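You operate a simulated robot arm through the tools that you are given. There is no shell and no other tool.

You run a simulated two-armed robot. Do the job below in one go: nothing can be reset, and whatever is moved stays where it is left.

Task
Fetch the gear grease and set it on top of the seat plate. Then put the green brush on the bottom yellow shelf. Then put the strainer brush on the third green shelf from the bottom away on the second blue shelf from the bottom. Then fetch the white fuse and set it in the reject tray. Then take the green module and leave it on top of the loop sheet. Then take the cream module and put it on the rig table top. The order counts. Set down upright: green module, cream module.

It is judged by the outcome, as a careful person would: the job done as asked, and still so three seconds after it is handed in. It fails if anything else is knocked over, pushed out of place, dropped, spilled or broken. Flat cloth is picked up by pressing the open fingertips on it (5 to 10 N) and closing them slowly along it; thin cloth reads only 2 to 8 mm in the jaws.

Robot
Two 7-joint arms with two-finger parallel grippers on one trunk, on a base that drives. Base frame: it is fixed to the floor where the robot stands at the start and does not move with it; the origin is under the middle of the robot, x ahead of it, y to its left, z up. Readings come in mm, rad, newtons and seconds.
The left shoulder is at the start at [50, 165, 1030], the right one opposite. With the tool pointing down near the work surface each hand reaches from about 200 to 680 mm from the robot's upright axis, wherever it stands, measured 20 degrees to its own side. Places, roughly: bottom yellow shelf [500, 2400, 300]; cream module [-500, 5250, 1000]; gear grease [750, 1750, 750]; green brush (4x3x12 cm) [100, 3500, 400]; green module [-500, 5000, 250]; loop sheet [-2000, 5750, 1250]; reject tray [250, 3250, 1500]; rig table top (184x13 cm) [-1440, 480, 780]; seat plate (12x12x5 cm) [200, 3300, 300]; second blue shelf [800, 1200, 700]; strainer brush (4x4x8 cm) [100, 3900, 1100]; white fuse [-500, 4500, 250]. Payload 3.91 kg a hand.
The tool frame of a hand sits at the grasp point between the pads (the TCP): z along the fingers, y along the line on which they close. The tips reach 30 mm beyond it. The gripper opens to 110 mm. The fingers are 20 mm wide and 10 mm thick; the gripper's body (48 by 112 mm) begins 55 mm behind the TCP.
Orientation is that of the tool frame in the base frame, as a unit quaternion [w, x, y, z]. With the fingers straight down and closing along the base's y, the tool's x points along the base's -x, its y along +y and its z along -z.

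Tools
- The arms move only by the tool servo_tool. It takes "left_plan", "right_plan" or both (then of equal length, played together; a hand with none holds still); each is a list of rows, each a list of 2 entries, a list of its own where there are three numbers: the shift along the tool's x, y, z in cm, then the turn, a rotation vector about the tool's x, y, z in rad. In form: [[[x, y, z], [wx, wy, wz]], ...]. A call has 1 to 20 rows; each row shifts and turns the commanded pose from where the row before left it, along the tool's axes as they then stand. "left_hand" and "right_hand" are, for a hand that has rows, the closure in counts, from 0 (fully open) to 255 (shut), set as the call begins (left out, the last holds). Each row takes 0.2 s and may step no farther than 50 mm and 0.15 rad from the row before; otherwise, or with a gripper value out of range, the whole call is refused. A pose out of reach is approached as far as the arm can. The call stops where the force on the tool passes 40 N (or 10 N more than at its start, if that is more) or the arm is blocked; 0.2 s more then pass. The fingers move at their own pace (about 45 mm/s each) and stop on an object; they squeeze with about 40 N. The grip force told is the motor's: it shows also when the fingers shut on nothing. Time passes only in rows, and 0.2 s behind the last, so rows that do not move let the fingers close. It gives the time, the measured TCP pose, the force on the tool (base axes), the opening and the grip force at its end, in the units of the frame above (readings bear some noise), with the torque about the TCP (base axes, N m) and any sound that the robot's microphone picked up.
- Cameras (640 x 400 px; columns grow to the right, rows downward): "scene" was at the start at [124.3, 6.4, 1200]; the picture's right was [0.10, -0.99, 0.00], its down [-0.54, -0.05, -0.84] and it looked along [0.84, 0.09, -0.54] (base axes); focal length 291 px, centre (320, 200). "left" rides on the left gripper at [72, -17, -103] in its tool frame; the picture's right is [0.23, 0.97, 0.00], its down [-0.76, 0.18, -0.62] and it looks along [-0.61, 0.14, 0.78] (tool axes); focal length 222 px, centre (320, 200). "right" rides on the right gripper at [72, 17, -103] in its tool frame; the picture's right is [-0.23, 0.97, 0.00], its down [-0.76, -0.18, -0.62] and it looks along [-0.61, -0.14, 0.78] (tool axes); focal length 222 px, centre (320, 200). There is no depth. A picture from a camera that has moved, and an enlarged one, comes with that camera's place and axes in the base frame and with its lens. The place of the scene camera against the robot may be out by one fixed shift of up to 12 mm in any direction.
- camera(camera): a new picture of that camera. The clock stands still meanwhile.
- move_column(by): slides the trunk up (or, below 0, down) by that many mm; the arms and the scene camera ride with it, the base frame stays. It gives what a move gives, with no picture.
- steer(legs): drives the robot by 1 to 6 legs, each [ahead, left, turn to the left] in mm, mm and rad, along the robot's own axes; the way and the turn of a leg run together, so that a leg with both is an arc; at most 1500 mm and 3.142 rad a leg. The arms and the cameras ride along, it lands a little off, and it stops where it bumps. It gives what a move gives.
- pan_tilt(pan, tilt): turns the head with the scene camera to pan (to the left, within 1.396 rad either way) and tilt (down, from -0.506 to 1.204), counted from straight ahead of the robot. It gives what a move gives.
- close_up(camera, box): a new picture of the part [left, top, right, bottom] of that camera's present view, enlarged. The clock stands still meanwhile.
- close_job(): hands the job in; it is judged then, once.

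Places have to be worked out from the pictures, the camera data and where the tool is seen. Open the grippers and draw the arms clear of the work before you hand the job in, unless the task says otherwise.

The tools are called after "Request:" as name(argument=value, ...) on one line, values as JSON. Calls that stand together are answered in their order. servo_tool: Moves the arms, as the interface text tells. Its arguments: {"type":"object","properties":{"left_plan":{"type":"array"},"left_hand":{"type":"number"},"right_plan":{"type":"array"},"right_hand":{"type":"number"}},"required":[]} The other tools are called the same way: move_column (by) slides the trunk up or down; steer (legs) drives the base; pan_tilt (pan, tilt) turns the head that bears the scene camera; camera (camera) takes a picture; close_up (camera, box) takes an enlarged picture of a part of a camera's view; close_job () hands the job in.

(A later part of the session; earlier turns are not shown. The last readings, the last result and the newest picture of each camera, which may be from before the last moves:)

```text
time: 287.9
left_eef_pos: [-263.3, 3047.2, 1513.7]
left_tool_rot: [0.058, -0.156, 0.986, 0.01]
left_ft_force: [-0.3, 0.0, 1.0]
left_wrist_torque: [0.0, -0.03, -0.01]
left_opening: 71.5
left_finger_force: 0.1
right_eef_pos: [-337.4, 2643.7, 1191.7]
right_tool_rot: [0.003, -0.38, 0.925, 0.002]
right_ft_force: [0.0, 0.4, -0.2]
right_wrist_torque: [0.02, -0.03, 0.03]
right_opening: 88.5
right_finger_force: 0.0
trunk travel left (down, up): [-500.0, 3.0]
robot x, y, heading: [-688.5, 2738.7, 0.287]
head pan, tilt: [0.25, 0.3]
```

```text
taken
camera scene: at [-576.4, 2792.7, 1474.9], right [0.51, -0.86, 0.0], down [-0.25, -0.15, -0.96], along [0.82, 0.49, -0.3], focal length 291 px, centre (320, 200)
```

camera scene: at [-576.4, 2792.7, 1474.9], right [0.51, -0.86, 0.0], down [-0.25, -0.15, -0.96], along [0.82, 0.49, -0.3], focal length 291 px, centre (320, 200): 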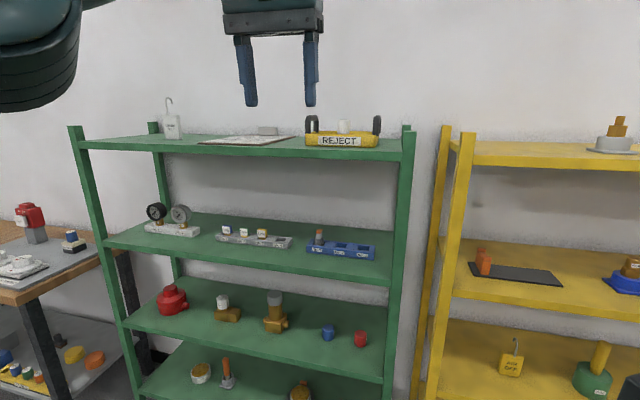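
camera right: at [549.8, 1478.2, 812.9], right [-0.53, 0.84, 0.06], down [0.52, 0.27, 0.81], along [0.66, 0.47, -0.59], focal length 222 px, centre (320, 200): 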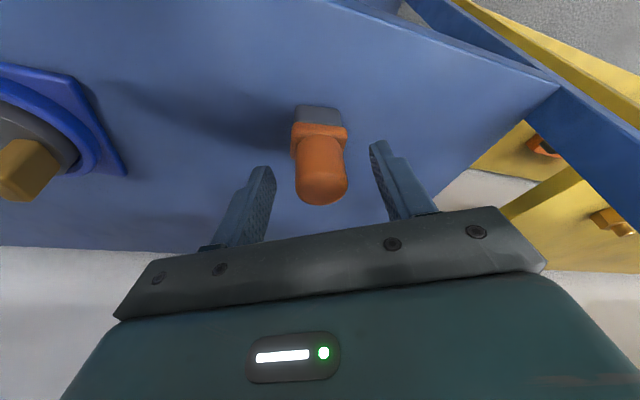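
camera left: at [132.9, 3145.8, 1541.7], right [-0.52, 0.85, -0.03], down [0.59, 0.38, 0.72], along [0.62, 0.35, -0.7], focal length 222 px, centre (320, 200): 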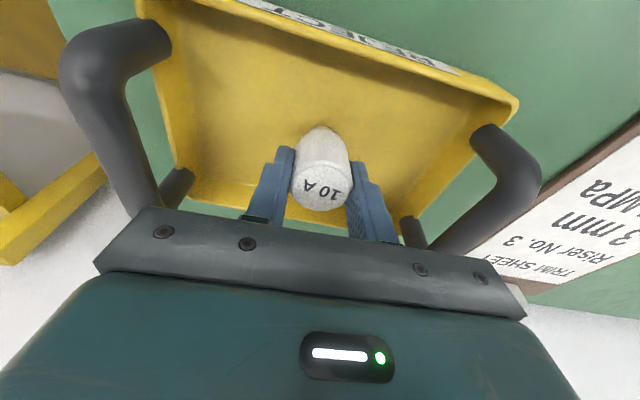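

The fuse stays in the tray. Next the green module; I lower the left hand and trunk and drive back to the bench, farther left.

Request:
servo_tool(left_plan=[[[1.5, 0, 4.6], [0, 0, 0]], [[1.5, 0, 4.6], [0, 0, 0]], [[1.5, 0, 4.6], [0, 0, 0]], [[1.5, 0, 4.6], [0, 0, 0]], [[1.5, 0, 4.6], [0, 0, 0]], [[1.5, 0, 4.6], [0, 0, 0]], [[1.5, 0, 4.6], [0, 0, 0]], [[1.5, 0, 4.6], [0, 0, 0]], [[1.5, 0, 4.6], [0, 0, 0]], [[1.5, 0, 4.6], [0, 0, 0]], [[0, 0, 0], [0, 0, 0]]])

Request:
move_column(by=-300)

Request:
steer(legs=[[0, 1050, 0.003], [0, 1050, 0]])

Request:
pan_tilt(pan=0.0, tilt=0.5)

Request:
camera(camera="scene")

Request:
pan_tilt(pan=1.0, tilt=0.2)

Request:
camera(camera="scene")

```text
time: 290.3
left_eef_pos: [-351.3, 3018.3, 1037.0]
left_tool_rot: [0.06, -0.157, 0.986, 0.011]
left_ft_force: [-0.3, -0.2, 0.0]
left_wrist_torque: [0.01, -0.02, -0.03]
left_opening: 71.0
left_finger_force: 0.2
right_eef_pos: [-338.9, 2642.8, 1192.3]
right_tool_rot: [0.004, -0.379, 0.925, 0.003]
right_ft_force: [-0.1, -1.1, 0.0]
right_wrist_torque: [0.01, -0.04, -0.01]
right_opening: 88.1
right_finger_force: 0.2
trunk travel left (down, up): [-500.0, 3.0]
robot x, y, heading: [-691.6, 2743.2, 0.289]
head pan, tilt: [0.25, 0.3]
```

```text
time: 293.3
left_eef_pos: [-351.0, 3016.9, 737.5]
left_tool_rot: [0.059, -0.156, 0.986, 0.01]
left_ft_force: [-0.2, 0.2, 0.0]
left_wrist_torque: [-0.01, -0.01, -0.03]
left_opening: 71.0
left_finger_force: 0.0
right_eef_pos: [-337.6, 2643.3, 892.4]
right_tool_rot: [0.003, -0.379, 0.925, 0.002]
right_ft_force: [-0.1, -0.1, 0.8]
right_wrist_torque: [-0.02, 0.0, 0.02]
right_opening: 88.5
right_finger_force: 0.0
trunk travel left (down, up): [-200.0, 303.0]
robot x, y, heading: [-689.7, 2741.8, 0.289]
head pan, tilt: [0.25, 0.3]
```

```text
time: 312.0
left_eef_pos: [-1035.9, 5036.1, 738.1]
left_tool_rot: [0.058, -0.186, 0.981, 0.012]
left_ft_force: [0.7, 0.5, -0.7]
left_wrist_torque: [0.03, -0.02, -0.02]
left_opening: 71.2
left_finger_force: 0.1
right_eef_pos: [-1001.3, 4662.0, 891.1]
right_tool_rot: [0.003, -0.407, 0.913, 0.002]
right_ft_force: [0.1, 0.4, -0.1]
right_wrist_torque: [0.02, -0.01, -0.02]
right_opening: 88.4
right_finger_force: 0.0
trunk travel left (down, up): [-200.0, 303.0]
robot x, y, heading: [-1359.2, 4737.9, 0.349]
head pan, tilt: [0.25, 0.3]
```

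```text
time: 312.8
left_eef_pos: [-1035.8, 5036.9, 738.0]
left_tool_rot: [0.058, -0.185, 0.981, 0.012]
left_ft_force: [0.4, 0.4, 0.1]
left_wrist_torque: [0.01, -0.01, -0.02]
left_opening: 71.2
left_finger_force: 0.0
right_eef_pos: [-1000.0, 4662.4, 891.7]
right_tool_rot: [0.004, -0.407, 0.913, 0.002]
right_ft_force: [0.8, 1.0, -0.3]
right_wrist_torque: [-0.03, -0.01, -0.01]
right_opening: 88.3
right_finger_force: 0.0
trunk travel left (down, up): [-200.0, 303.0]
robot x, y, heading: [-1358.8, 4733.7, 0.345]
head pan, tilt: [0.0, 0.499]
```

```text
taken
camera scene: at [-1238.6, 4776.6, 1156.5], right [0.34, -0.94, 0.0], down [-0.45, -0.16, -0.88], along [0.83, 0.3, -0.48], focal length 291 px, centre (320, 200)
```

scene: 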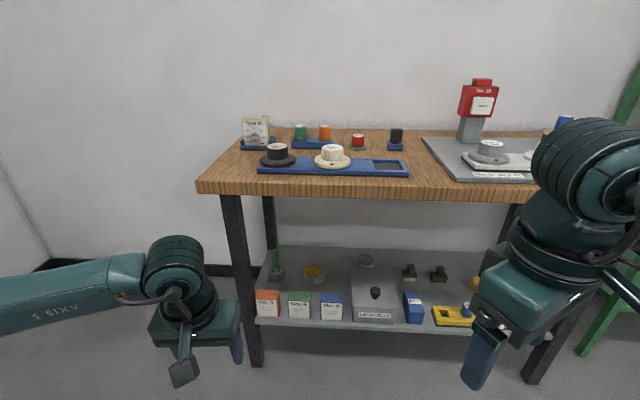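

```text
time: 314.1
left_eef_pos: [-1036.2, 5036.4, 737.5]
left_tool_rot: [0.058, -0.185, 0.981, 0.012]
left_ft_force: [-0.6, 0.6, -0.4]
left_wrist_torque: [0.02, 0.01, 0.0]
left_opening: 71.3
left_finger_force: 0.0
right_eef_pos: [-999.0, 4662.3, 891.4]
right_tool_rot: [0.003, -0.407, 0.913, 0.002]
right_ft_force: [0.5, -0.1, -0.7]
right_wrist_torque: [0.02, 0.01, 0.01]
right_opening: 88.2
right_finger_force: 0.0
trunk travel left (down, up): [-200.0, 303.0]
robot x, y, heading: [-1359.6, 4737.5, 0.344]
head pan, tilt: [1.0, 0.201]
```

```text
taken
camera scene: at [-1303.5, 4836.4, 1184.1], right [0.97, -0.22, 0.0], down [-0.04, -0.19, -0.98], along [0.22, 0.96, -0.2], focal length 291 px, centre (320, 200)
```

scene: 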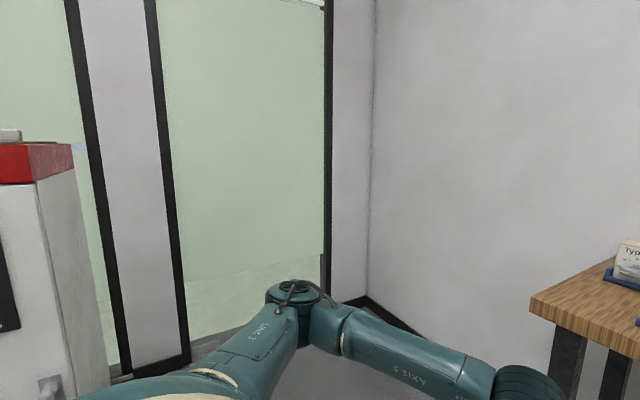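

I enlarge the module row and the bench-top cream module.

Request:
pan_tilt(pan=0.0, tilt=0.5)

Request:
close_up(camera="scene", box=[240, 235, 400, 335])

Request:
close_up(camera="scene", box=[200, 95, 360, 195])

```text
time: 315.4
left_eef_pos: [-1036.5, 5035.6, 738.0]
left_tool_rot: [0.058, -0.185, 0.981, 0.012]
left_ft_force: [0.5, 0.2, 0.0]
left_wrist_torque: [-0.01, -0.02, 0.0]
left_opening: 71.4
left_finger_force: 0.0
right_eef_pos: [-1000.6, 4663.0, 891.2]
right_tool_rot: [0.004, -0.406, 0.914, 0.002]
right_ft_force: [-0.6, 0.4, -0.3]
right_wrist_torque: [0.02, -0.01, -0.01]
right_opening: 88.3
right_finger_force: 0.1
trunk travel left (down, up): [-200.0, 303.0]
robot x, y, heading: [-1358.8, 4733.0, 0.346]
head pan, tilt: [0.0, 0.499]
```

```text
4.00 times, centred on (320, 285) of scene
camera zoom: at [-1238.7, 4776.6, 1156.5], right [0.34, -0.94, 0.0], down [-0.45, -0.16, -0.88], along [0.83, 0.3, -0.48], focal length 1162 px, centre (320, -140)
```

zoom: 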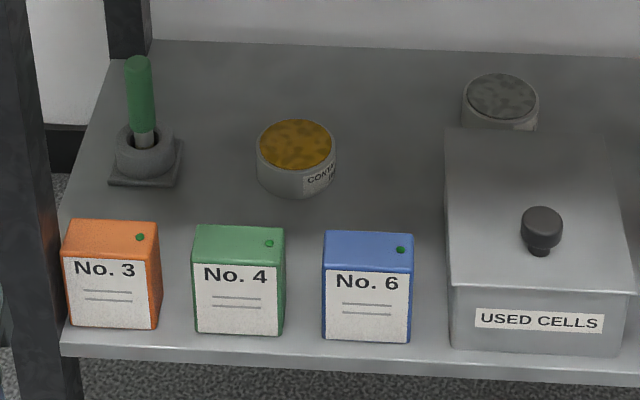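

```text
4.00 times, centred on (280, 145) of scene
camera zoom: at [-1238.7, 4776.6, 1156.5], right [0.34, -0.94, 0.0], down [-0.45, -0.16, -0.88], along [0.83, 0.3, -0.48], focal length 1162 px, centre (480, 420)
```

zoom: 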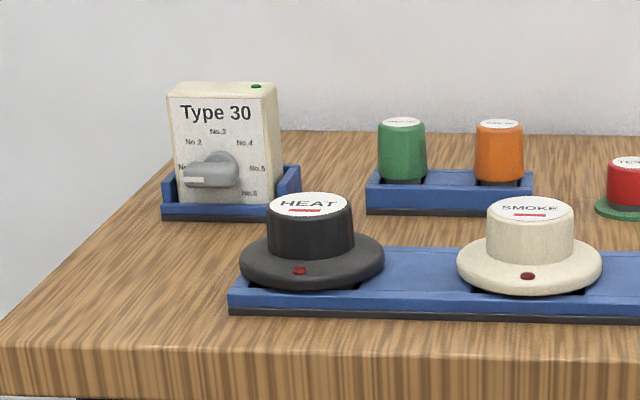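

The green module is about 75×40×93 mm at roughly (-571, 5094), with ~33 mm gaps on each side. I square the heading, lower the trunk and approach.

Request:
move_column(by=-198)

Request:
steer(legs=[[0, -60, -0.054], [290, 0, 0]])

Request:
pan_tilt(pan=0.2, tilt=0.75)

Request:
camera(camera="scene")

Request:
camera(camera="left")

```text
time: 317.5
left_eef_pos: [-1036.7, 5035.6, 539.5]
left_tool_rot: [0.059, -0.185, 0.981, 0.012]
left_ft_force: [0.6, 0.5, -0.6]
left_wrist_torque: [0.03, -0.04, 0.01]
left_opening: 71.6
left_finger_force: 0.0
right_eef_pos: [-1000.1, 4662.0, 694.4]
right_tool_rot: [0.004, -0.407, 0.913, 0.002]
right_ft_force: [0.3, -0.6, -0.5]
right_wrist_torque: [-0.01, 0.0, -0.01]
right_opening: 88.3
right_finger_force: 0.1
trunk travel left (down, up): [-2.0, 501.0]
robot x, y, heading: [-1358.8, 4737.2, 0.35]
head pan, tilt: [0.0, 0.499]
```

```text
time: 320.3
left_eef_pos: [-719.0, 5045.4, 540.2]
left_tool_rot: [0.058, -0.157, 0.986, 0.011]
left_ft_force: [-0.2, 0.1, 0.1]
left_wrist_torque: [0.02, 0.0, 0.01]
left_opening: 71.4
left_finger_force: 0.1
right_eef_pos: [-705.2, 4669.2, 693.0]
right_tool_rot: [0.004, -0.381, 0.925, 0.002]
right_ft_force: [0.0, -0.5, -0.4]
right_wrist_torque: [-0.01, 0.0, 0.03]
right_opening: 88.5
right_finger_force: 0.0
trunk travel left (down, up): [-2.0, 501.0]
robot x, y, heading: [-1058.8, 4765.7, 0.294]
head pan, tilt: [0.0, 0.499]
```

```text
time: 321.1
left_eef_pos: [-719.3, 5045.4, 539.7]
left_tool_rot: [0.058, -0.157, 0.986, 0.01]
left_ft_force: [-0.1, 0.3, 0.4]
left_wrist_torque: [0.02, -0.02, 0.02]
left_opening: 71.2
left_finger_force: 0.0
right_eef_pos: [-704.7, 4670.9, 693.5]
right_tool_rot: [0.003, -0.38, 0.925, 0.002]
right_ft_force: [0.2, 0.0, 0.6]
right_wrist_torque: [0.04, -0.01, 0.02]
right_opening: 88.5
right_finger_force: 0.1
trunk travel left (down, up): [-2.0, 501.0]
robot x, y, heading: [-1060.3, 4768.2, 0.287]
head pan, tilt: [0.201, 0.75]
```

```text
taken
camera scene: at [-950.5, 4810.9, 936.6], right [0.47, -0.88, 0.0], down [-0.6, -0.32, -0.73], along [0.65, 0.34, -0.68], focal length 291 px, centre (320, 200)
```

scene: 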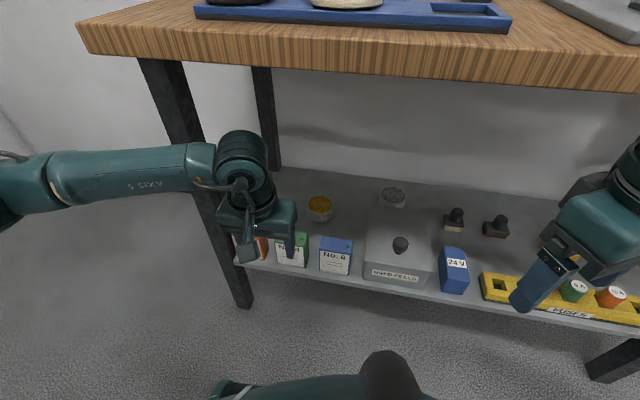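

```text
taken
camera left: at [-793.2, 5004.2, 634.0], right [-0.52, 0.86, -0.02], down [0.59, 0.38, 0.71], along [0.62, 0.35, -0.7], focal length 222 px, centre (320, 200)
```

left: 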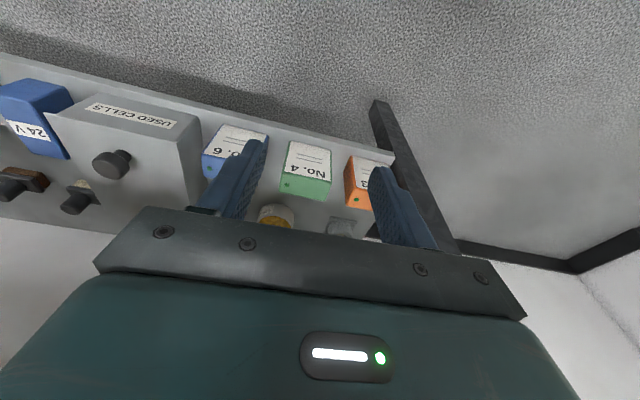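

Wrist and scene views put the module at about (-573, 5098). I bring the left hand above it with the fingers at 95 mm.

Request:
servo_tool(left_plan=[[[-3.56, 0.1, 2.94], [0, 0, 0]], [[-3.56, 0.1, 2.94], [0, 0, 0]], [[-3.56, 0.1, 2.94], [0, 0, 0]], [[-3.56, 0.1, 2.94], [0, 0, 0]], [[0, 0, 0], [0, 0, 0]]], left_hand=35)

Request:
camera(camera="left")

Request:
camera(camera="scene")

```text
time: 322.3
left_eef_pos: [-573.6, 5097.5, 440.0]
left_tool_rot: [0.058, -0.156, 0.986, 0.011]
left_ft_force: [-0.3, 0.3, 0.3]
left_wrist_torque: [0.03, -0.01, 0.0]
left_opening: 95.0
left_finger_force: 0.1
right_eef_pos: [-704.9, 4669.3, 693.0]
right_tool_rot: [0.004, -0.38, 0.925, 0.002]
right_ft_force: [-0.4, -0.7, 0.6]
right_wrist_torque: [-0.04, 0.03, 0.0]
right_opening: 88.0
right_finger_force: 0.0
trunk travel left (down, up): [-2.0, 501.0]
robot x, y, heading: [-1059.7, 4764.8, 0.294]
head pan, tilt: [0.201, 0.75]
```

```text
taken
camera left: at [-647.4, 5056.3, 533.7], right [-0.52, 0.86, -0.03], down [0.59, 0.38, 0.71], along [0.62, 0.35, -0.7], focal length 222 px, centre (320, 200)
```

left: 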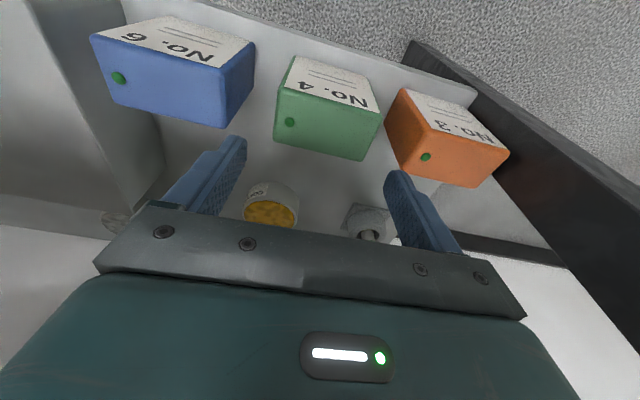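

```text
taken
camera scene: at [-950.6, 4810.9, 936.5], right [0.47, -0.88, 0.0], down [-0.6, -0.32, -0.73], along [0.65, 0.34, -0.68], focal length 291 px, centre (320, 200)
```

scene: 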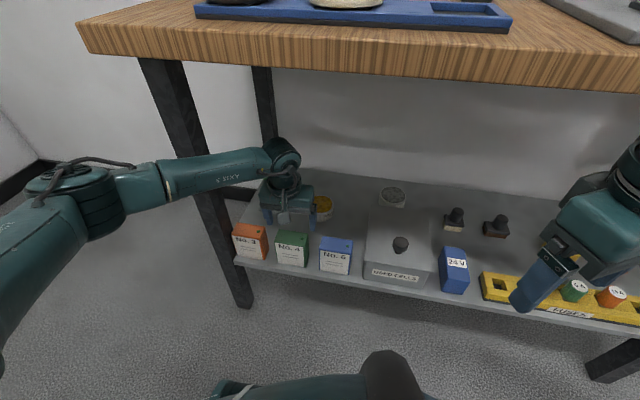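

The module's top centre is (-577, 5099, 372), aligned with the hand. I lower part-way and check the finger gaps.

Request:
servo_tool(left_plan=[[[0.5, 0.15, 1.7], [0, 0, 0]], [[0.25, 0.08, 1.7], [0, 0, 0]], [[0, 0, 0], [0, 0, 0]]])

Request:
camera(camera="left")

```text
time: 323.1
left_eef_pos: [-578.2, 5098.4, 405.4]
left_tool_rot: [0.059, -0.157, 0.986, 0.011]
left_ft_force: [0.0, 0.6, 0.1]
left_wrist_torque: [0.03, -0.04, -0.01]
left_opening: 95.0
left_finger_force: 0.1
right_eef_pos: [-704.1, 4669.6, 693.5]
right_tool_rot: [0.004, -0.38, 0.925, 0.002]
right_ft_force: [0.6, 1.1, 0.0]
right_wrist_torque: [-0.01, -0.02, 0.01]
right_opening: 88.3
right_finger_force: 0.1
trunk travel left (down, up): [-2.0, 501.0]
robot x, y, heading: [-1060.8, 4765.9, 0.293]
head pan, tilt: [0.201, 0.75]
```

```text
taken
camera left: at [-652.5, 5057.6, 498.7], right [-0.52, 0.86, -0.02], down [0.59, 0.38, 0.71], along [0.62, 0.35, -0.7], focal length 222 px, centre (320, 200)
```

left: 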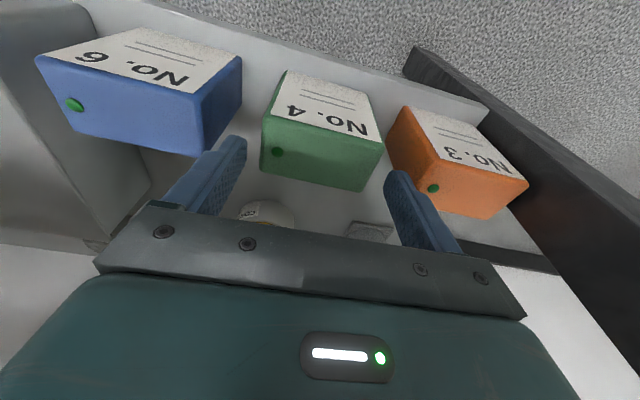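

Gap to the orange box is narrower (~26 mm) than to the blue. I shift 3 mm away from orange, narrow to 89 mm, and descend.

Request:
servo_tool(left_plan=[[[0, -0.3, 0], [0, 0, 0]], [[0, 0, 0], [0, 0, 0]], [[0.28, 0, 2.32], [0, 0, 0]], [[0.28, 0, 2.32], [0, 0, 0]], [[0.27, 0, 2.3], [0, 0, 0]], [[0, 0, 0], [0, 0, 0]]], left_hand=49)

Request:
camera(camera="left")

```text
time: 324.5
left_eef_pos: [-577.6, 5095.3, 335.2]
left_tool_rot: [0.059, -0.157, 0.986, 0.01]
left_ft_force: [0.4, 0.6, -0.3]
left_wrist_torque: [0.03, -0.04, -0.02]
left_opening: 88.8
left_finger_force: 0.1
right_eef_pos: [-705.2, 4669.7, 694.2]
right_tool_rot: [0.004, -0.381, 0.925, 0.003]
right_ft_force: [1.0, -0.2, 1.1]
right_wrist_torque: [-0.01, 0.01, 0.01]
right_opening: 88.2
right_finger_force: 0.1
trunk travel left (down, up): [-2.0, 501.0]
robot x, y, heading: [-1060.1, 4762.8, 0.29]
head pan, tilt: [0.201, 0.75]
```

```text
taken
camera left: at [-650.4, 5054.6, 429.3], right [-0.52, 0.86, -0.02], down [0.59, 0.38, 0.71], along [0.62, 0.35, -0.7], focal length 222 px, centre (320, 200)
```

left: 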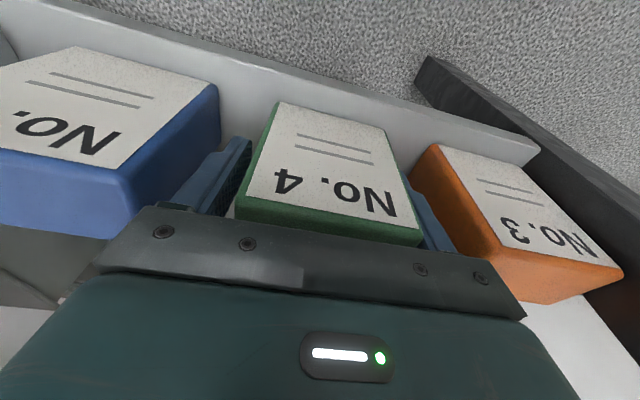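

Fingers are in the gaps with no contact. I close on the module.

Request:
servo_tool(left_plan=[[[0, 0, 0], [0, 0, 0]], [[0, 0, 0], [0, 0, 0]], [[0, 0, 0], [0, 0, 0]], [[0, 0, 0], [0, 0, 0]]], left_hand=255)

Request:
servo_tool(left_plan=[[[-0.47, 0, -3.97], [0, 0, 0]], [[-0.47, 0, -3.97], [0, 0, 0]], [[-0.47, 0, -3.97], [0, 0, 0]], [[0, 0, 0], [0, 0, 0]]])

Request:
camera(camera="left")

Request:
camera(camera="scene")

```text
time: 325.5
left_eef_pos: [-576.9, 5095.8, 335.7]
left_tool_rot: [0.058, -0.157, 0.986, 0.01]
left_ft_force: [-0.2, 0.3, 0.0]
left_wrist_torque: [-0.04, -0.03, -0.01]
left_opening: 80.1
left_finger_force: 39.8
right_eef_pos: [-705.2, 4669.2, 694.3]
right_tool_rot: [0.003, -0.38, 0.925, 0.002]
right_ft_force: [0.3, 1.1, 0.1]
right_wrist_torque: [0.0, -0.02, -0.01]
right_opening: 88.7
right_finger_force: 0.0
trunk travel left (down, up): [-2.0, 501.0]
robot x, y, heading: [-1056.9, 4762.3, 0.294]
head pan, tilt: [0.201, 0.75]
```

```text
time: 326.5
left_eef_pos: [-575.4, 5095.3, 453.8]
left_tool_rot: [0.059, -0.158, 0.986, 0.011]
left_ft_force: [1.0, 0.3, -1.1]
left_wrist_torque: [-0.04, 0.02, -0.01]
left_opening: 80.0
left_finger_force: 40.4
right_eef_pos: [-705.1, 4670.1, 693.7]
right_tool_rot: [0.003, -0.38, 0.925, 0.002]
right_ft_force: [0.5, -0.2, 0.5]
right_wrist_torque: [-0.04, 0.0, 0.02]
right_opening: 88.8
right_finger_force: 0.0
trunk travel left (down, up): [-2.0, 501.0]
robot x, y, heading: [-1056.9, 4769.9, 0.284]
head pan, tilt: [0.201, 0.75]
```

```text
taken
camera left: at [-648.4, 5054.2, 548.8], right [-0.52, 0.86, -0.02], down [0.59, 0.38, 0.71], along [0.62, 0.35, -0.7], focal length 222 px, centre (320, 200)
```

left: 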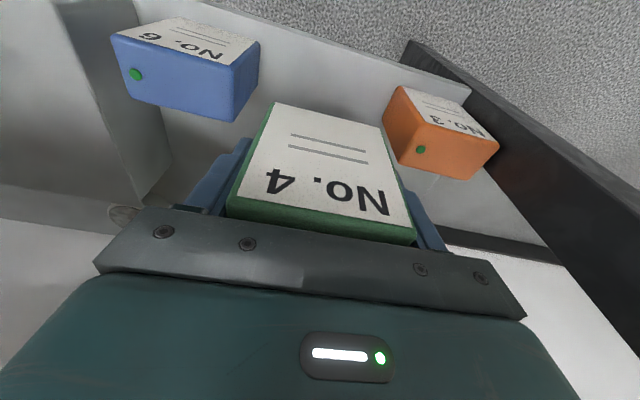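

```text
taken
camera scene: at [-950.5, 4811.0, 936.5], right [0.47, -0.88, 0.0], down [-0.6, -0.32, -0.73], along [0.65, 0.34, -0.68], focal length 291 px, centre (320, 200)
```

scene: 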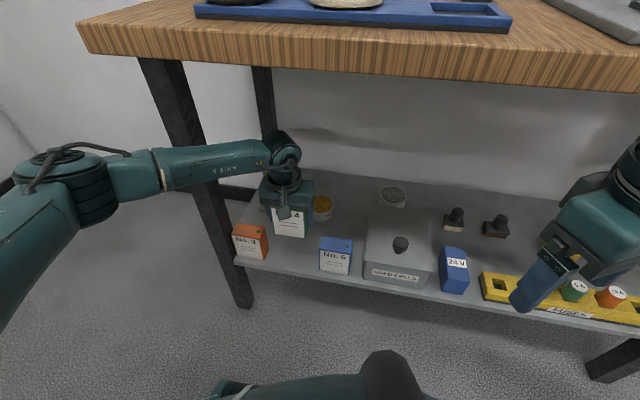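

The green module is held. I back out, then turn left toward the cabinet area where the loop sheet should be and look.

Request:
steer(legs=[[-380, 0, 0]])

Request:
pan_tilt(pan=1.39, tilt=0.1)

Request:
camera(camera="scene")

```text
time: 328.9
left_eef_pos: [-940.2, 4984.8, 454.8]
left_tool_rot: [0.058, -0.156, 0.986, 0.011]
left_ft_force: [0.1, -0.4, -2.7]
left_wrist_torque: [0.03, -0.01, 0.01]
left_opening: 79.9
left_finger_force: 39.9
right_eef_pos: [-1072.4, 4559.1, 693.7]
right_tool_rot: [0.005, -0.378, 0.926, 0.002]
right_ft_force: [0.0, 0.0, 0.4]
right_wrist_torque: [0.01, -0.03, -0.01]
right_opening: 88.5
right_finger_force: 0.1
trunk travel left (down, up): [-2.0, 501.0]
robot x, y, heading: [-1428.4, 4657.0, 0.285]
head pan, tilt: [0.201, 0.75]
```

```text
time: 330.3
left_eef_pos: [-939.2, 4984.4, 454.9]
left_tool_rot: [0.058, -0.156, 0.986, 0.011]
left_ft_force: [-0.1, 0.1, -2.6]
left_wrist_torque: [-0.03, -0.02, -0.03]
left_opening: 79.9
left_finger_force: 39.8
right_eef_pos: [-1071.9, 4560.6, 694.1]
right_tool_rot: [0.004, -0.379, 0.925, 0.003]
right_ft_force: [-0.3, 0.2, -0.5]
right_wrist_torque: [-0.02, 0.02, -0.02]
right_opening: 88.5
right_finger_force: 0.0
trunk travel left (down, up): [-2.0, 501.0]
robot x, y, heading: [-1423.2, 4656.7, 0.283]
head pan, tilt: [1.389, 0.099]
```

```text
taken
camera scene: at [-1400.0, 4754.7, 995.5], right [0.99, 0.1, 0.0], down [0.01, -0.1, -0.99], along [-0.1, 0.99, -0.1], focal length 291 px, centre (320, 200)
```

scene: 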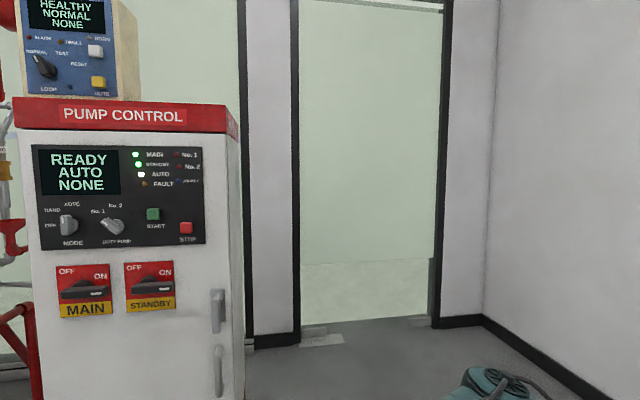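

There is a pump control cabinet. I raise the trunk and turn toward it to look at its top.

Request:
move_column(by=400)

Request:
steer(legs=[[0, 0, 1.55]])

Request:
pan_tilt(pan=0.2, tilt=0.2)

Request:
camera(camera="scene")

```text
time: 334.1
left_eef_pos: [-938.5, 4985.1, 855.1]
left_tool_rot: [0.059, -0.156, 0.986, 0.011]
left_ft_force: [0.3, -0.4, -3.2]
left_wrist_torque: [-0.02, 0.02, 0.01]
left_opening: 79.6
left_finger_force: 39.8
right_eef_pos: [-1072.3, 4560.4, 1093.6]
right_tool_rot: [0.004, -0.379, 0.925, 0.002]
right_ft_force: [0.1, 0.4, 0.4]
right_wrist_torque: [0.0, 0.0, -0.01]
right_opening: 88.5
right_finger_force: 0.1
trunk travel left (down, up): [-402.0, 101.0]
robot x, y, heading: [-1424.7, 4656.1, 0.286]
head pan, tilt: [1.389, 0.099]
```

```text
time: 338.3
left_eef_pos: [-1730.9, 5154.7, 855.4]
left_tool_rot: [-0.035, 0.794, -0.605, -0.047]
left_ft_force: [-0.4, 0.7, -2.2]
left_wrist_torque: [-0.05, -0.02, 0.02]
left_opening: 79.8
left_finger_force: 40.0
right_eef_pos: [-1312.2, 5005.6, 1092.9]
right_tool_rot: [-0.001, 0.913, -0.407, -0.004]
right_ft_force: [-0.3, -0.1, 0.0]
right_wrist_torque: [-0.01, -0.01, 0.0]
right_opening: 88.4
right_finger_force: 0.0
trunk travel left (down, up): [-402.0, 101.0]
robot x, y, heading: [-1428.3, 4656.8, 1.812]
head pan, tilt: [1.389, 0.099]
```

```text
time: 339.6
left_eef_pos: [-1730.5, 5156.4, 854.4]
left_tool_rot: [-0.035, 0.794, -0.605, -0.048]
left_ft_force: [0.2, 0.1, -2.1]
left_wrist_torque: [-0.01, 0.05, -0.01]
left_opening: 79.8
left_finger_force: 40.3
right_eef_pos: [-1312.1, 5006.3, 1093.5]
right_tool_rot: [-0.001, 0.913, -0.407, -0.005]
right_ft_force: [0.7, 0.6, 0.3]
right_wrist_torque: [0.01, -0.02, 0.01]
right_opening: 88.4
right_finger_force: 0.1
trunk travel left (down, up): [-402.0, 101.0]
robot x, y, heading: [-1425.3, 4654.8, 1.812]
head pan, tilt: [0.201, 0.201]
```

```text
taken
camera scene: at [-1465.8, 4767.5, 1386.1], right [0.9, 0.43, 0.0], down [0.09, -0.18, -0.98], along [-0.42, 0.88, -0.2], focal length 291 px, centre (320, 200)
```

scene: 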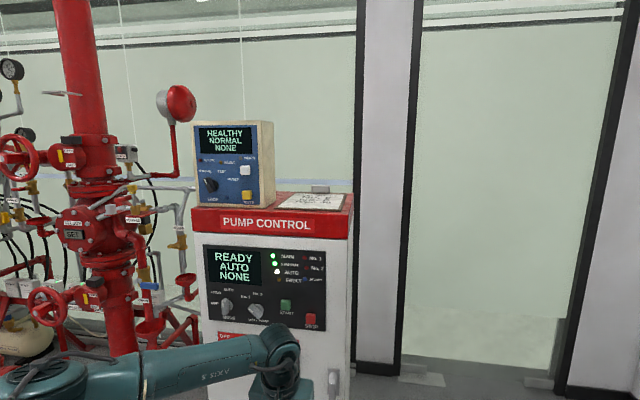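

A sheet on a board lies on the right of the cabinet top. I enlarge it.

Request:
close_up(camera="scene", box=[180, 160, 372, 280])

Request:
close_up(camera="scene", box=[264, 175, 360, 235])

```text
3.33 times, centred on (276, 220) of scene
camera zoom: at [-1465.8, 4767.5, 1386.1], right [0.9, 0.43, 0.0], down [0.09, -0.18, -0.98], along [-0.42, 0.88, -0.2], focal length 969 px, centre (467, 133)
```

zoom: 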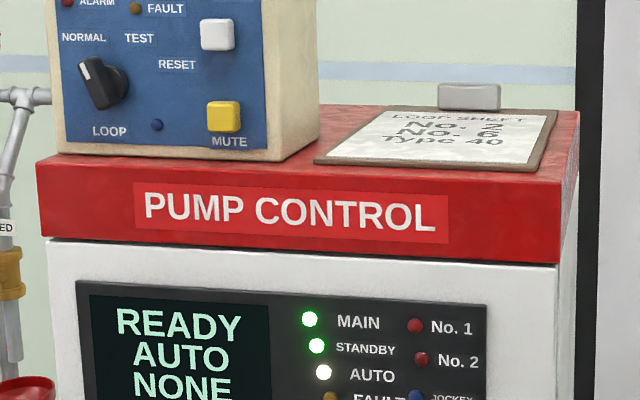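

```text
6.67 times, centred on (312, 205) of scene
camera zoom: at [-1465.8, 4767.5, 1386.1], right [0.9, 0.43, 0.0], down [0.09, -0.18, -0.98], along [-0.42, 0.88, -0.2], focal length 1937 px, centre (373, 167)
```

zoom: 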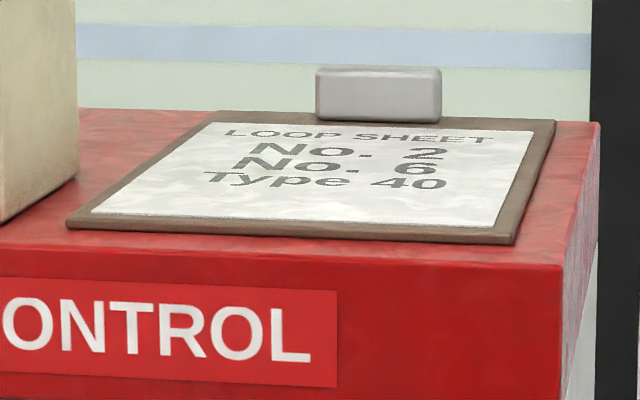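

This is the loop sheet: cabinet top ≈1175 mm high, sheet roughly from (-1961,5488)/(-1763,5543) back to (-2049,5777)/(-1853,5840). I raise the trunk and the left hand well above it, then check the surroundings on the left.

Request:
move_column(by=98)

Request:
servo_tool(left_plan=[[[-0.25, 0, -4.4], [0, 0, 0]], [[-0.25, 0, -4.4], [0, 0, 0]], [[-0.25, 0, -4.4], [0, 0, 0]], [[-0.25, 0, -4.4], [0, 0, 0]], [[-0.25, 0, -4.4], [0, 0, 0]], [[-0.25, 0, -4.4], [0, 0, 0]], [[-0.25, 0, -4.4], [0, 0, 0]], [[-0.25, 0, -4.4], [0, 0, 0]], [[0, 0, 0], [0, 0, 0]]])

Request:
pan_tilt(pan=0.9, tilt=0.55)

Request:
camera(camera="scene")

Request:
camera(camera="left")

```text
time: 341.0
left_eef_pos: [-1731.0, 5156.5, 952.7]
left_tool_rot: [-0.035, 0.794, -0.605, -0.048]
left_ft_force: [0.3, -0.3, -2.7]
left_wrist_torque: [-0.01, 0.05, 0.01]
left_opening: 79.9
left_finger_force: 40.2
right_eef_pos: [-1312.4, 5006.5, 1192.6]
right_tool_rot: [-0.001, 0.914, -0.407, -0.004]
right_ft_force: [-0.4, 0.7, 0.3]
right_wrist_torque: [0.01, -0.02, -0.03]
right_opening: 88.2
right_finger_force: 0.3
trunk travel left (down, up): [-500.0, 3.0]
robot x, y, heading: [-1428.1, 4658.9, 1.81]
head pan, tilt: [0.201, 0.201]
```

```text
time: 343.0
left_eef_pos: [-1723.6, 5136.9, 1305.7]
left_tool_rot: [-0.036, 0.794, -0.605, -0.048]
left_ft_force: [0.8, -0.1, -2.5]
left_wrist_torque: [-0.02, -0.04, -0.03]
left_opening: 79.7
left_finger_force: 40.6
right_eef_pos: [-1312.7, 5006.2, 1192.4]
right_tool_rot: [-0.001, 0.913, -0.407, -0.005]
right_ft_force: [0.6, 0.0, 0.1]
right_wrist_torque: [0.0, 0.01, 0.0]
right_opening: 88.3
right_finger_force: 0.1
trunk travel left (down, up): [-500.0, 3.0]
robot x, y, heading: [-1427.6, 4657.4, 1.812]
head pan, tilt: [0.201, 0.201]
```

```text
time: 344.0
left_eef_pos: [-1722.5, 5136.5, 1305.4]
left_tool_rot: [-0.035, 0.794, -0.605, -0.048]
left_ft_force: [-0.7, 0.6, -2.2]
left_wrist_torque: [-0.03, 0.01, 0.04]
left_opening: 79.8
left_finger_force: 40.0
right_eef_pos: [-1312.2, 5005.4, 1191.3]
right_tool_rot: [-0.001, 0.914, -0.406, -0.005]
right_ft_force: [-0.6, 0.4, -0.3]
right_wrist_torque: [-0.01, 0.0, -0.02]
right_opening: 88.8
right_finger_force: 0.1
trunk travel left (down, up): [-500.0, 3.0]
robot x, y, heading: [-1422.6, 4657.5, 1.813]
head pan, tilt: [0.901, 0.55]
```

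```text
taken
camera scene: at [-1507.5, 4720.7, 1451.9], right [0.42, 0.91, 0.0], down [0.48, -0.22, -0.85], along [-0.78, 0.35, -0.52], focal length 291 px, centre (320, 200)
```

scene: 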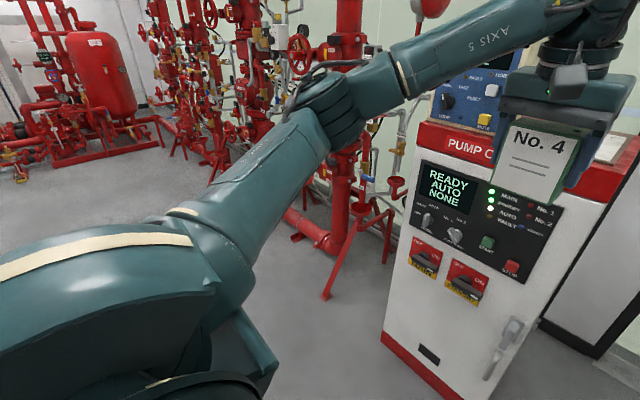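

```text
taken
camera left: at [-1682.9, 5061.4, 1398.0], right [-0.88, -0.48, -0.02], down [-0.35, 0.61, 0.71], along [-0.32, 0.63, -0.7], focal length 222 px, centre (320, 200)
```

left: 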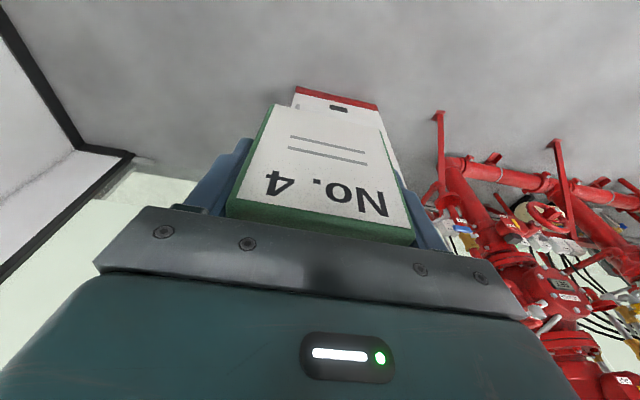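

The left forearm would pass over the control box if I approach square-on, so I'll come from the right-front with heading ≈2.55. First I move right/forward and turn while away from everything.

Request:
steer(legs=[[280, -300, 0], [0, 0, 0.738]])

Request:
pan_tilt(pan=-0.2, tilt=0.3)

Request:
camera(camera="scene")

```text
time: 349.2
left_eef_pos: [-1748.2, 5147.3, 1303.3]
left_tool_rot: [-0.015, 0.961, -0.271, -0.057]
left_ft_force: [0.0, 0.1, -3.3]
left_wrist_torque: [0.02, 0.0, 0.02]
left_opening: 79.8
left_finger_force: 40.1
right_eef_pos: [-1360.0, 5332.1, 1190.3]
right_tool_rot: [0.001, 0.999, -0.044, -0.005]
right_ft_force: [-0.2, 0.4, -0.3]
right_wrist_torque: [0.03, 0.03, -0.01]
right_opening: 88.6
right_finger_force: 0.1
trunk travel left (down, up): [-500.0, 3.0]
robot x, y, heading: [-1204.7, 5000.7, 2.564]
head pan, tilt: [0.901, 0.55]
```

```text
time: 350.5
left_eef_pos: [-1748.8, 5148.0, 1303.6]
left_tool_rot: [-0.015, 0.961, -0.272, -0.057]
left_ft_force: [0.1, 0.4, -2.4]
left_wrist_torque: [0.01, 0.0, -0.01]
left_opening: 79.6
left_finger_force: 40.0
right_eef_pos: [-1359.9, 5332.6, 1191.6]
right_tool_rot: [0.001, 0.999, -0.043, -0.004]
right_ft_force: [-1.0, -0.7, -0.2]
right_wrist_torque: [0.04, 0.03, 0.0]
right_opening: 88.6
right_finger_force: 0.0
trunk travel left (down, up): [-500.0, 3.0]
robot x, y, heading: [-1204.7, 5002.1, 2.567]
head pan, tilt: [-0.201, 0.3]
```

```text
taken
camera scene: at [-1289.4, 5080.0, 1474.8], right [0.7, 0.71, 0.0], down [0.21, -0.21, -0.96], along [-0.68, 0.67, -0.3], focal length 291 px, centre (320, 200)
```

scene: 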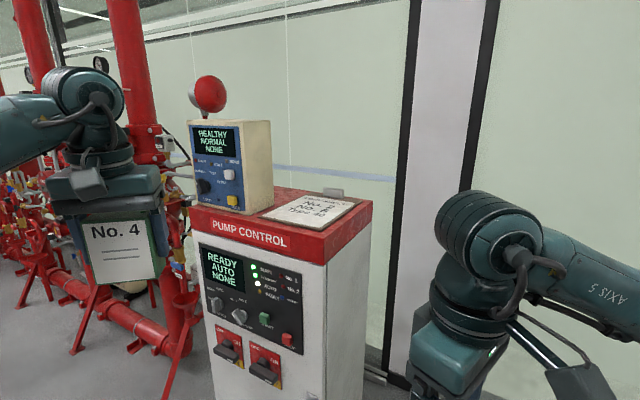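

I enlarge the cabinet top from this angle for a second fix on the sheet.

Request:
close_up(camera="scene", box=[230, 160, 390, 260])

```text
4.00 times, centred on (310, 210) of scene
camera zoom: at [-1289.4, 5080.0, 1474.8], right [0.7, 0.71, 0.0], down [0.21, -0.21, -0.96], along [-0.68, 0.67, -0.3], focal length 1162 px, centre (360, 160)
```

zoom: 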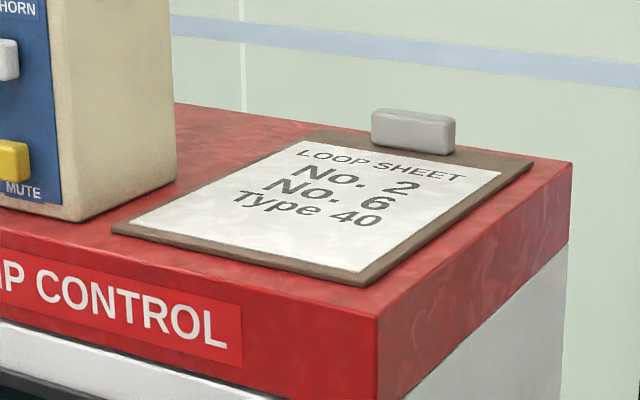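

The sheet position is confirmed (front edge mid ≈ (-1866, 5521)). I drive diagonally in, two stages, with the module above cabinet height.

Request:
steer(legs=[[223, -192, 0]])

Request:
pan_tilt(pan=0.1, tilt=0.35)

Request:
camera(camera="scene")

Request:
camera(camera="left")

```text
time: 352.9
left_eef_pos: [-1827.9, 5437.2, 1302.9]
left_tool_rot: [-0.015, 0.96, -0.274, -0.058]
left_ft_force: [0.2, -0.1, -1.6]
left_wrist_torque: [-0.04, -0.04, -0.01]
left_opening: 80.1
left_finger_force: 40.0
right_eef_pos: [-1438.3, 5622.0, 1191.0]
right_tool_rot: [0.0, 0.999, -0.044, -0.004]
right_ft_force: [0.1, -0.8, -1.2]
right_wrist_torque: [-0.02, 0.01, 0.0]
right_opening: 88.4
right_finger_force: 0.1
trunk travel left (down, up): [-500.0, 3.0]
robot x, y, heading: [-1285.7, 5287.3, 2.557]
head pan, tilt: [-0.201, 0.3]
```

```text
time: 353.7
left_eef_pos: [-1828.5, 5438.3, 1302.8]
left_tool_rot: [-0.015, 0.96, -0.274, -0.058]
left_ft_force: [0.1, -0.5, -1.9]
left_wrist_torque: [0.02, 0.02, 0.03]
left_opening: 79.9
left_finger_force: 40.1
right_eef_pos: [-1438.0, 5621.1, 1191.2]
right_tool_rot: [0.001, 0.999, -0.046, -0.005]
right_ft_force: [0.6, 0.5, 0.2]
right_wrist_torque: [-0.02, -0.02, 0.02]
right_opening: 88.6
right_finger_force: 0.1
trunk travel left (down, up): [-500.0, 3.0]
robot x, y, heading: [-1282.7, 5288.1, 2.561]
head pan, tilt: [0.099, 0.351]
```

```text
taken
camera scene: at [-1384.8, 5345.9, 1470.1], right [0.46, 0.89, 0.0], down [0.3, -0.16, -0.94], along [-0.83, 0.44, -0.34], focal length 291 px, centre (320, 200)
```

scene: 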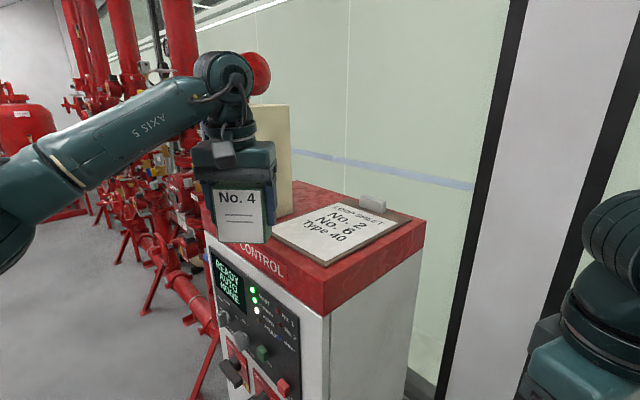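

```text
taken
camera left: at [-1746.4, 5409.8, 1398.1], right [-0.32, -0.95, -0.02], down [-0.67, 0.21, 0.71], along [-0.67, 0.24, -0.7], focal length 222 px, centre (320, 200)
```

left: 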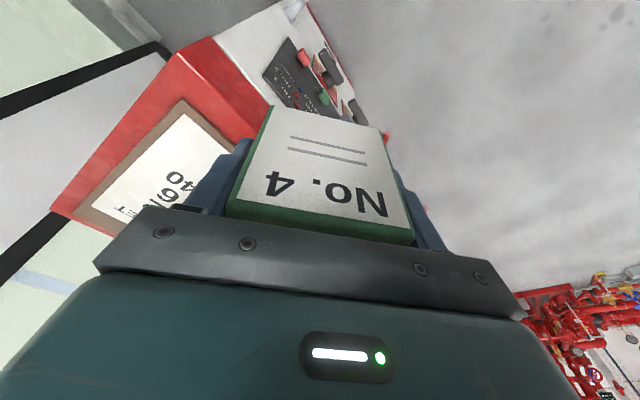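

Clear of the box. I drive the remaining 148 mm ahead and 119 mm right.

Request:
steer(legs=[[148, -119, 0]])

Request:
pan_tilt(pan=0.2, tilt=0.45)

Request:
camera(camera="scene")

Request:
camera(camera="left")

```text
time: 355.4
left_eef_pos: [-1886.1, 5620.3, 1303.8]
left_tool_rot: [-0.015, 0.96, -0.273, -0.057]
left_ft_force: [0.0, 0.4, -1.7]
left_wrist_torque: [-0.03, 0.02, 0.01]
left_opening: 79.9
left_finger_force: 40.2
right_eef_pos: [-1495.6, 5801.9, 1191.0]
right_tool_rot: [0.001, 0.999, -0.045, -0.004]
right_ft_force: [-0.2, -0.3, -0.3]
right_wrist_torque: [-0.04, 0.01, -0.02]
right_opening: 88.2
right_finger_force: 0.0
trunk travel left (down, up): [-500.0, 3.0]
robot x, y, heading: [-1345.2, 5472.1, 2.559]
head pan, tilt: [0.099, 0.351]
```

```text
time: 356.1
left_eef_pos: [-1886.3, 5618.6, 1304.0]
left_tool_rot: [-0.014, 0.96, -0.272, -0.058]
left_ft_force: [0.0, -0.1, -2.2]
left_wrist_torque: [-0.01, -0.02, 0.04]
left_opening: 79.7
left_finger_force: 39.8
right_eef_pos: [-1496.4, 5802.0, 1191.5]
right_tool_rot: [0.001, 0.999, -0.045, -0.005]
right_ft_force: [-0.3, -0.5, -0.7]
right_wrist_torque: [-0.01, -0.03, 0.03]
right_opening: 88.5
right_finger_force: 0.1
trunk travel left (down, up): [-500.0, 3.0]
robot x, y, heading: [-1340.8, 5470.6, 2.564]
head pan, tilt: [0.201, 0.45]
```

```text
taken
camera scene: at [-1445.7, 5518.0, 1461.0], right [0.37, 0.93, 0.0], down [0.4, -0.16, -0.9], along [-0.84, 0.33, -0.43], focal length 291 px, centre (320, 200)
```

scene: 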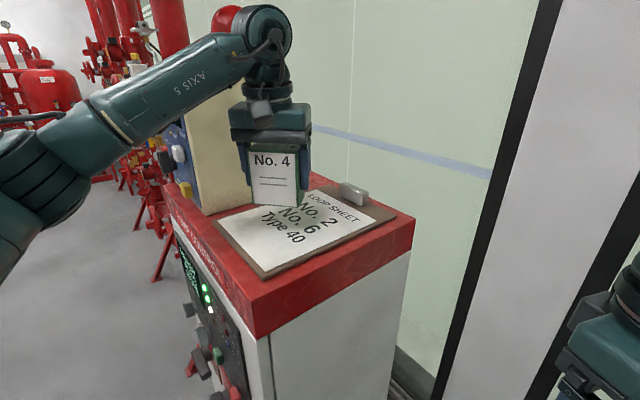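

```text
taken
camera left: at [-1804.6, 5590.9, 1398.0], right [-0.32, -0.95, -0.02], down [-0.67, 0.21, 0.71], along [-0.67, 0.24, -0.7], focal length 222 px, centre (320, 200)
```

left: 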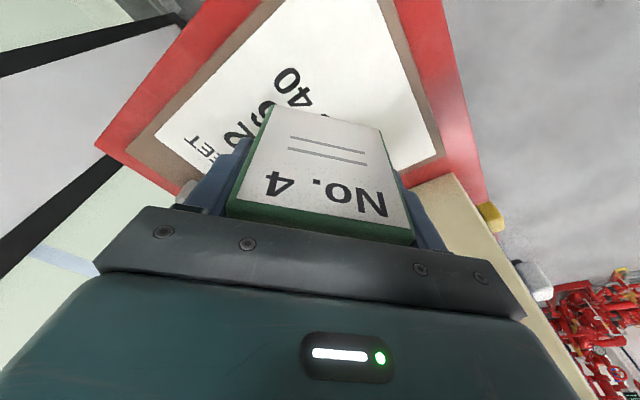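

The module's projection falls near the middle of the sheet. I lower it, slowing near contact.

Request:
servo_tool(left_plan=[[[0.28, 0, 2.38], [0, 0, 0]], [[0.28, 0, 2.38], [0, 0, 0]], [[0, 0, 0], [0, 0, 0]]])

Request:
camera(camera="scene")

Request:
servo_tool(left_plan=[[[0.06, 0, 0.5], [0, 0, 0]], [[0, 0, 0], [0, 0, 0]]])

```text
time: 356.9
left_eef_pos: [-1885.6, 5621.8, 1255.8]
left_tool_rot: [-0.014, 0.961, -0.272, -0.058]
left_ft_force: [-0.4, -0.3, -2.7]
left_wrist_torque: [-0.02, 0.03, 0.01]
left_opening: 79.6
left_finger_force: 39.6
right_eef_pos: [-1495.0, 5801.8, 1191.5]
right_tool_rot: [0.0, 0.999, -0.044, -0.005]
right_ft_force: [0.2, 0.2, 0.3]
right_wrist_torque: [0.0, -0.02, -0.03]
right_opening: 88.6
right_finger_force: 0.0
trunk travel left (down, up): [-500.0, 3.0]
robot x, y, heading: [-1343.1, 5474.0, 2.557]
head pan, tilt: [0.201, 0.45]
```

```text
taken
camera scene: at [-1445.6, 5518.1, 1460.9], right [0.37, 0.93, 0.0], down [0.4, -0.16, -0.9], along [-0.84, 0.33, -0.44], focal length 291 px, centre (320, 200)
```

scene: 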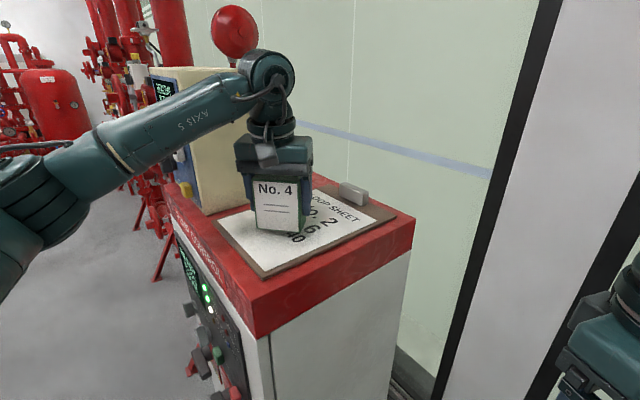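

```text
time: 357.5
left_eef_pos: [-1886.2, 5620.2, 1251.1]
left_tool_rot: [-0.015, 0.96, -0.273, -0.058]
left_ft_force: [-0.5, 0.0, -2.2]
left_wrist_torque: [-0.02, 0.0, 0.02]
left_opening: 79.7
left_finger_force: 39.9
right_eef_pos: [-1496.4, 5802.5, 1192.1]
right_tool_rot: [0.001, 0.999, -0.044, -0.004]
right_ft_force: [0.0, -0.2, 0.0]
right_wrist_torque: [0.03, -0.03, -0.01]
right_opening: 88.3
right_finger_force: 0.0
trunk travel left (down, up): [-500.0, 3.0]
robot x, y, heading: [-1340.5, 5468.1, 2.559]
head pan, tilt: [0.201, 0.45]
```

No contact yet; the forearm clears the box. I continue in 3 mm steps.

Request:
servo_tool(left_plan=[[[0.035, 0, 0.3], [0, 0, 0]], [[0, 0, 0], [0, 0, 0]]])

Request:
servo_tool(left_plan=[[[0.035, 0, 0.3], [0, 0, 0]], [[0, 0, 0], [0, 0, 0]]])

Request:
servo_tool(left_plan=[[[0.023, 0, 0.2], [0, 0, 0]], [[0, 0, 0], [0, 0, 0]]])

Request:
close_up(camera="scene", box=[200, 140, 360, 240])

```text
time: 358.1
left_eef_pos: [-1886.0, 5619.0, 1248.3]
left_tool_rot: [-0.015, 0.96, -0.273, -0.058]
left_ft_force: [0.1, 0.2, -1.4]
left_wrist_torque: [-0.01, 0.0, 0.0]
left_opening: 79.7
left_finger_force: 39.6
right_eef_pos: [-1496.0, 5801.7, 1192.4]
right_tool_rot: [0.0, 0.999, -0.044, -0.004]
right_ft_force: [0.8, 0.3, -0.1]
right_wrist_torque: [-0.03, 0.01, 0.01]
right_opening: 88.6
right_finger_force: 0.0
trunk travel left (down, up): [-500.0, 3.0]
robot x, y, heading: [-1343.9, 5469.1, 2.562]
head pan, tilt: [0.201, 0.45]
```

```text
time: 358.7
left_eef_pos: [-1886.4, 5618.9, 1245.7]
left_tool_rot: [-0.014, 0.96, -0.272, -0.058]
left_ft_force: [1.2, 0.7, -1.4]
left_wrist_torque: [0.04, -0.01, 0.03]
left_opening: 79.9
left_finger_force: 40.0
right_eef_pos: [-1496.0, 5802.4, 1190.8]
right_tool_rot: [0.001, 0.999, -0.045, -0.004]
right_ft_force: [-0.8, 0.2, -0.4]
right_wrist_torque: [-0.02, 0.04, 0.0]
right_opening: 88.3
right_finger_force: 0.0
trunk travel left (down, up): [-500.0, 3.0]
robot x, y, heading: [-1341.2, 5469.1, 2.555]
head pan, tilt: [0.201, 0.45]
```

```text
time: 359.3
left_eef_pos: [-1887.2, 5619.7, 1242.5]
left_tool_rot: [-0.015, 0.96, -0.273, -0.058]
left_ft_force: [-0.4, -0.6, -1.3]
left_wrist_torque: [0.0, -0.05, -0.02]
left_opening: 80.0
left_finger_force: 40.0
right_eef_pos: [-1495.9, 5801.7, 1191.0]
right_tool_rot: [0.0, 0.999, -0.044, -0.004]
right_ft_force: [0.5, 1.0, 0.5]
right_wrist_torque: [0.02, -0.01, -0.01]
right_opening: 88.3
right_finger_force: 0.0
trunk travel left (down, up): [-500.0, 3.0]
robot x, y, heading: [-1344.7, 5472.5, 2.56]
head pan, tilt: [0.201, 0.45]
```

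```text
4.00 times, centred on (280, 190) of scene
camera zoom: at [-1445.7, 5518.1, 1460.9], right [0.37, 0.93, 0.0], down [0.4, -0.16, -0.9], along [-0.84, 0.33, -0.44], focal length 1162 px, centre (480, 240)
```

zoom: 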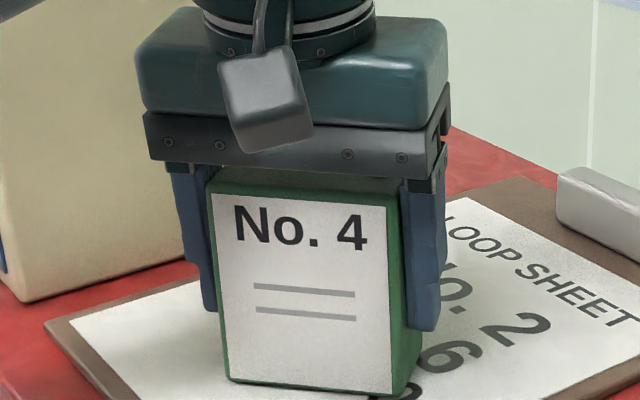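

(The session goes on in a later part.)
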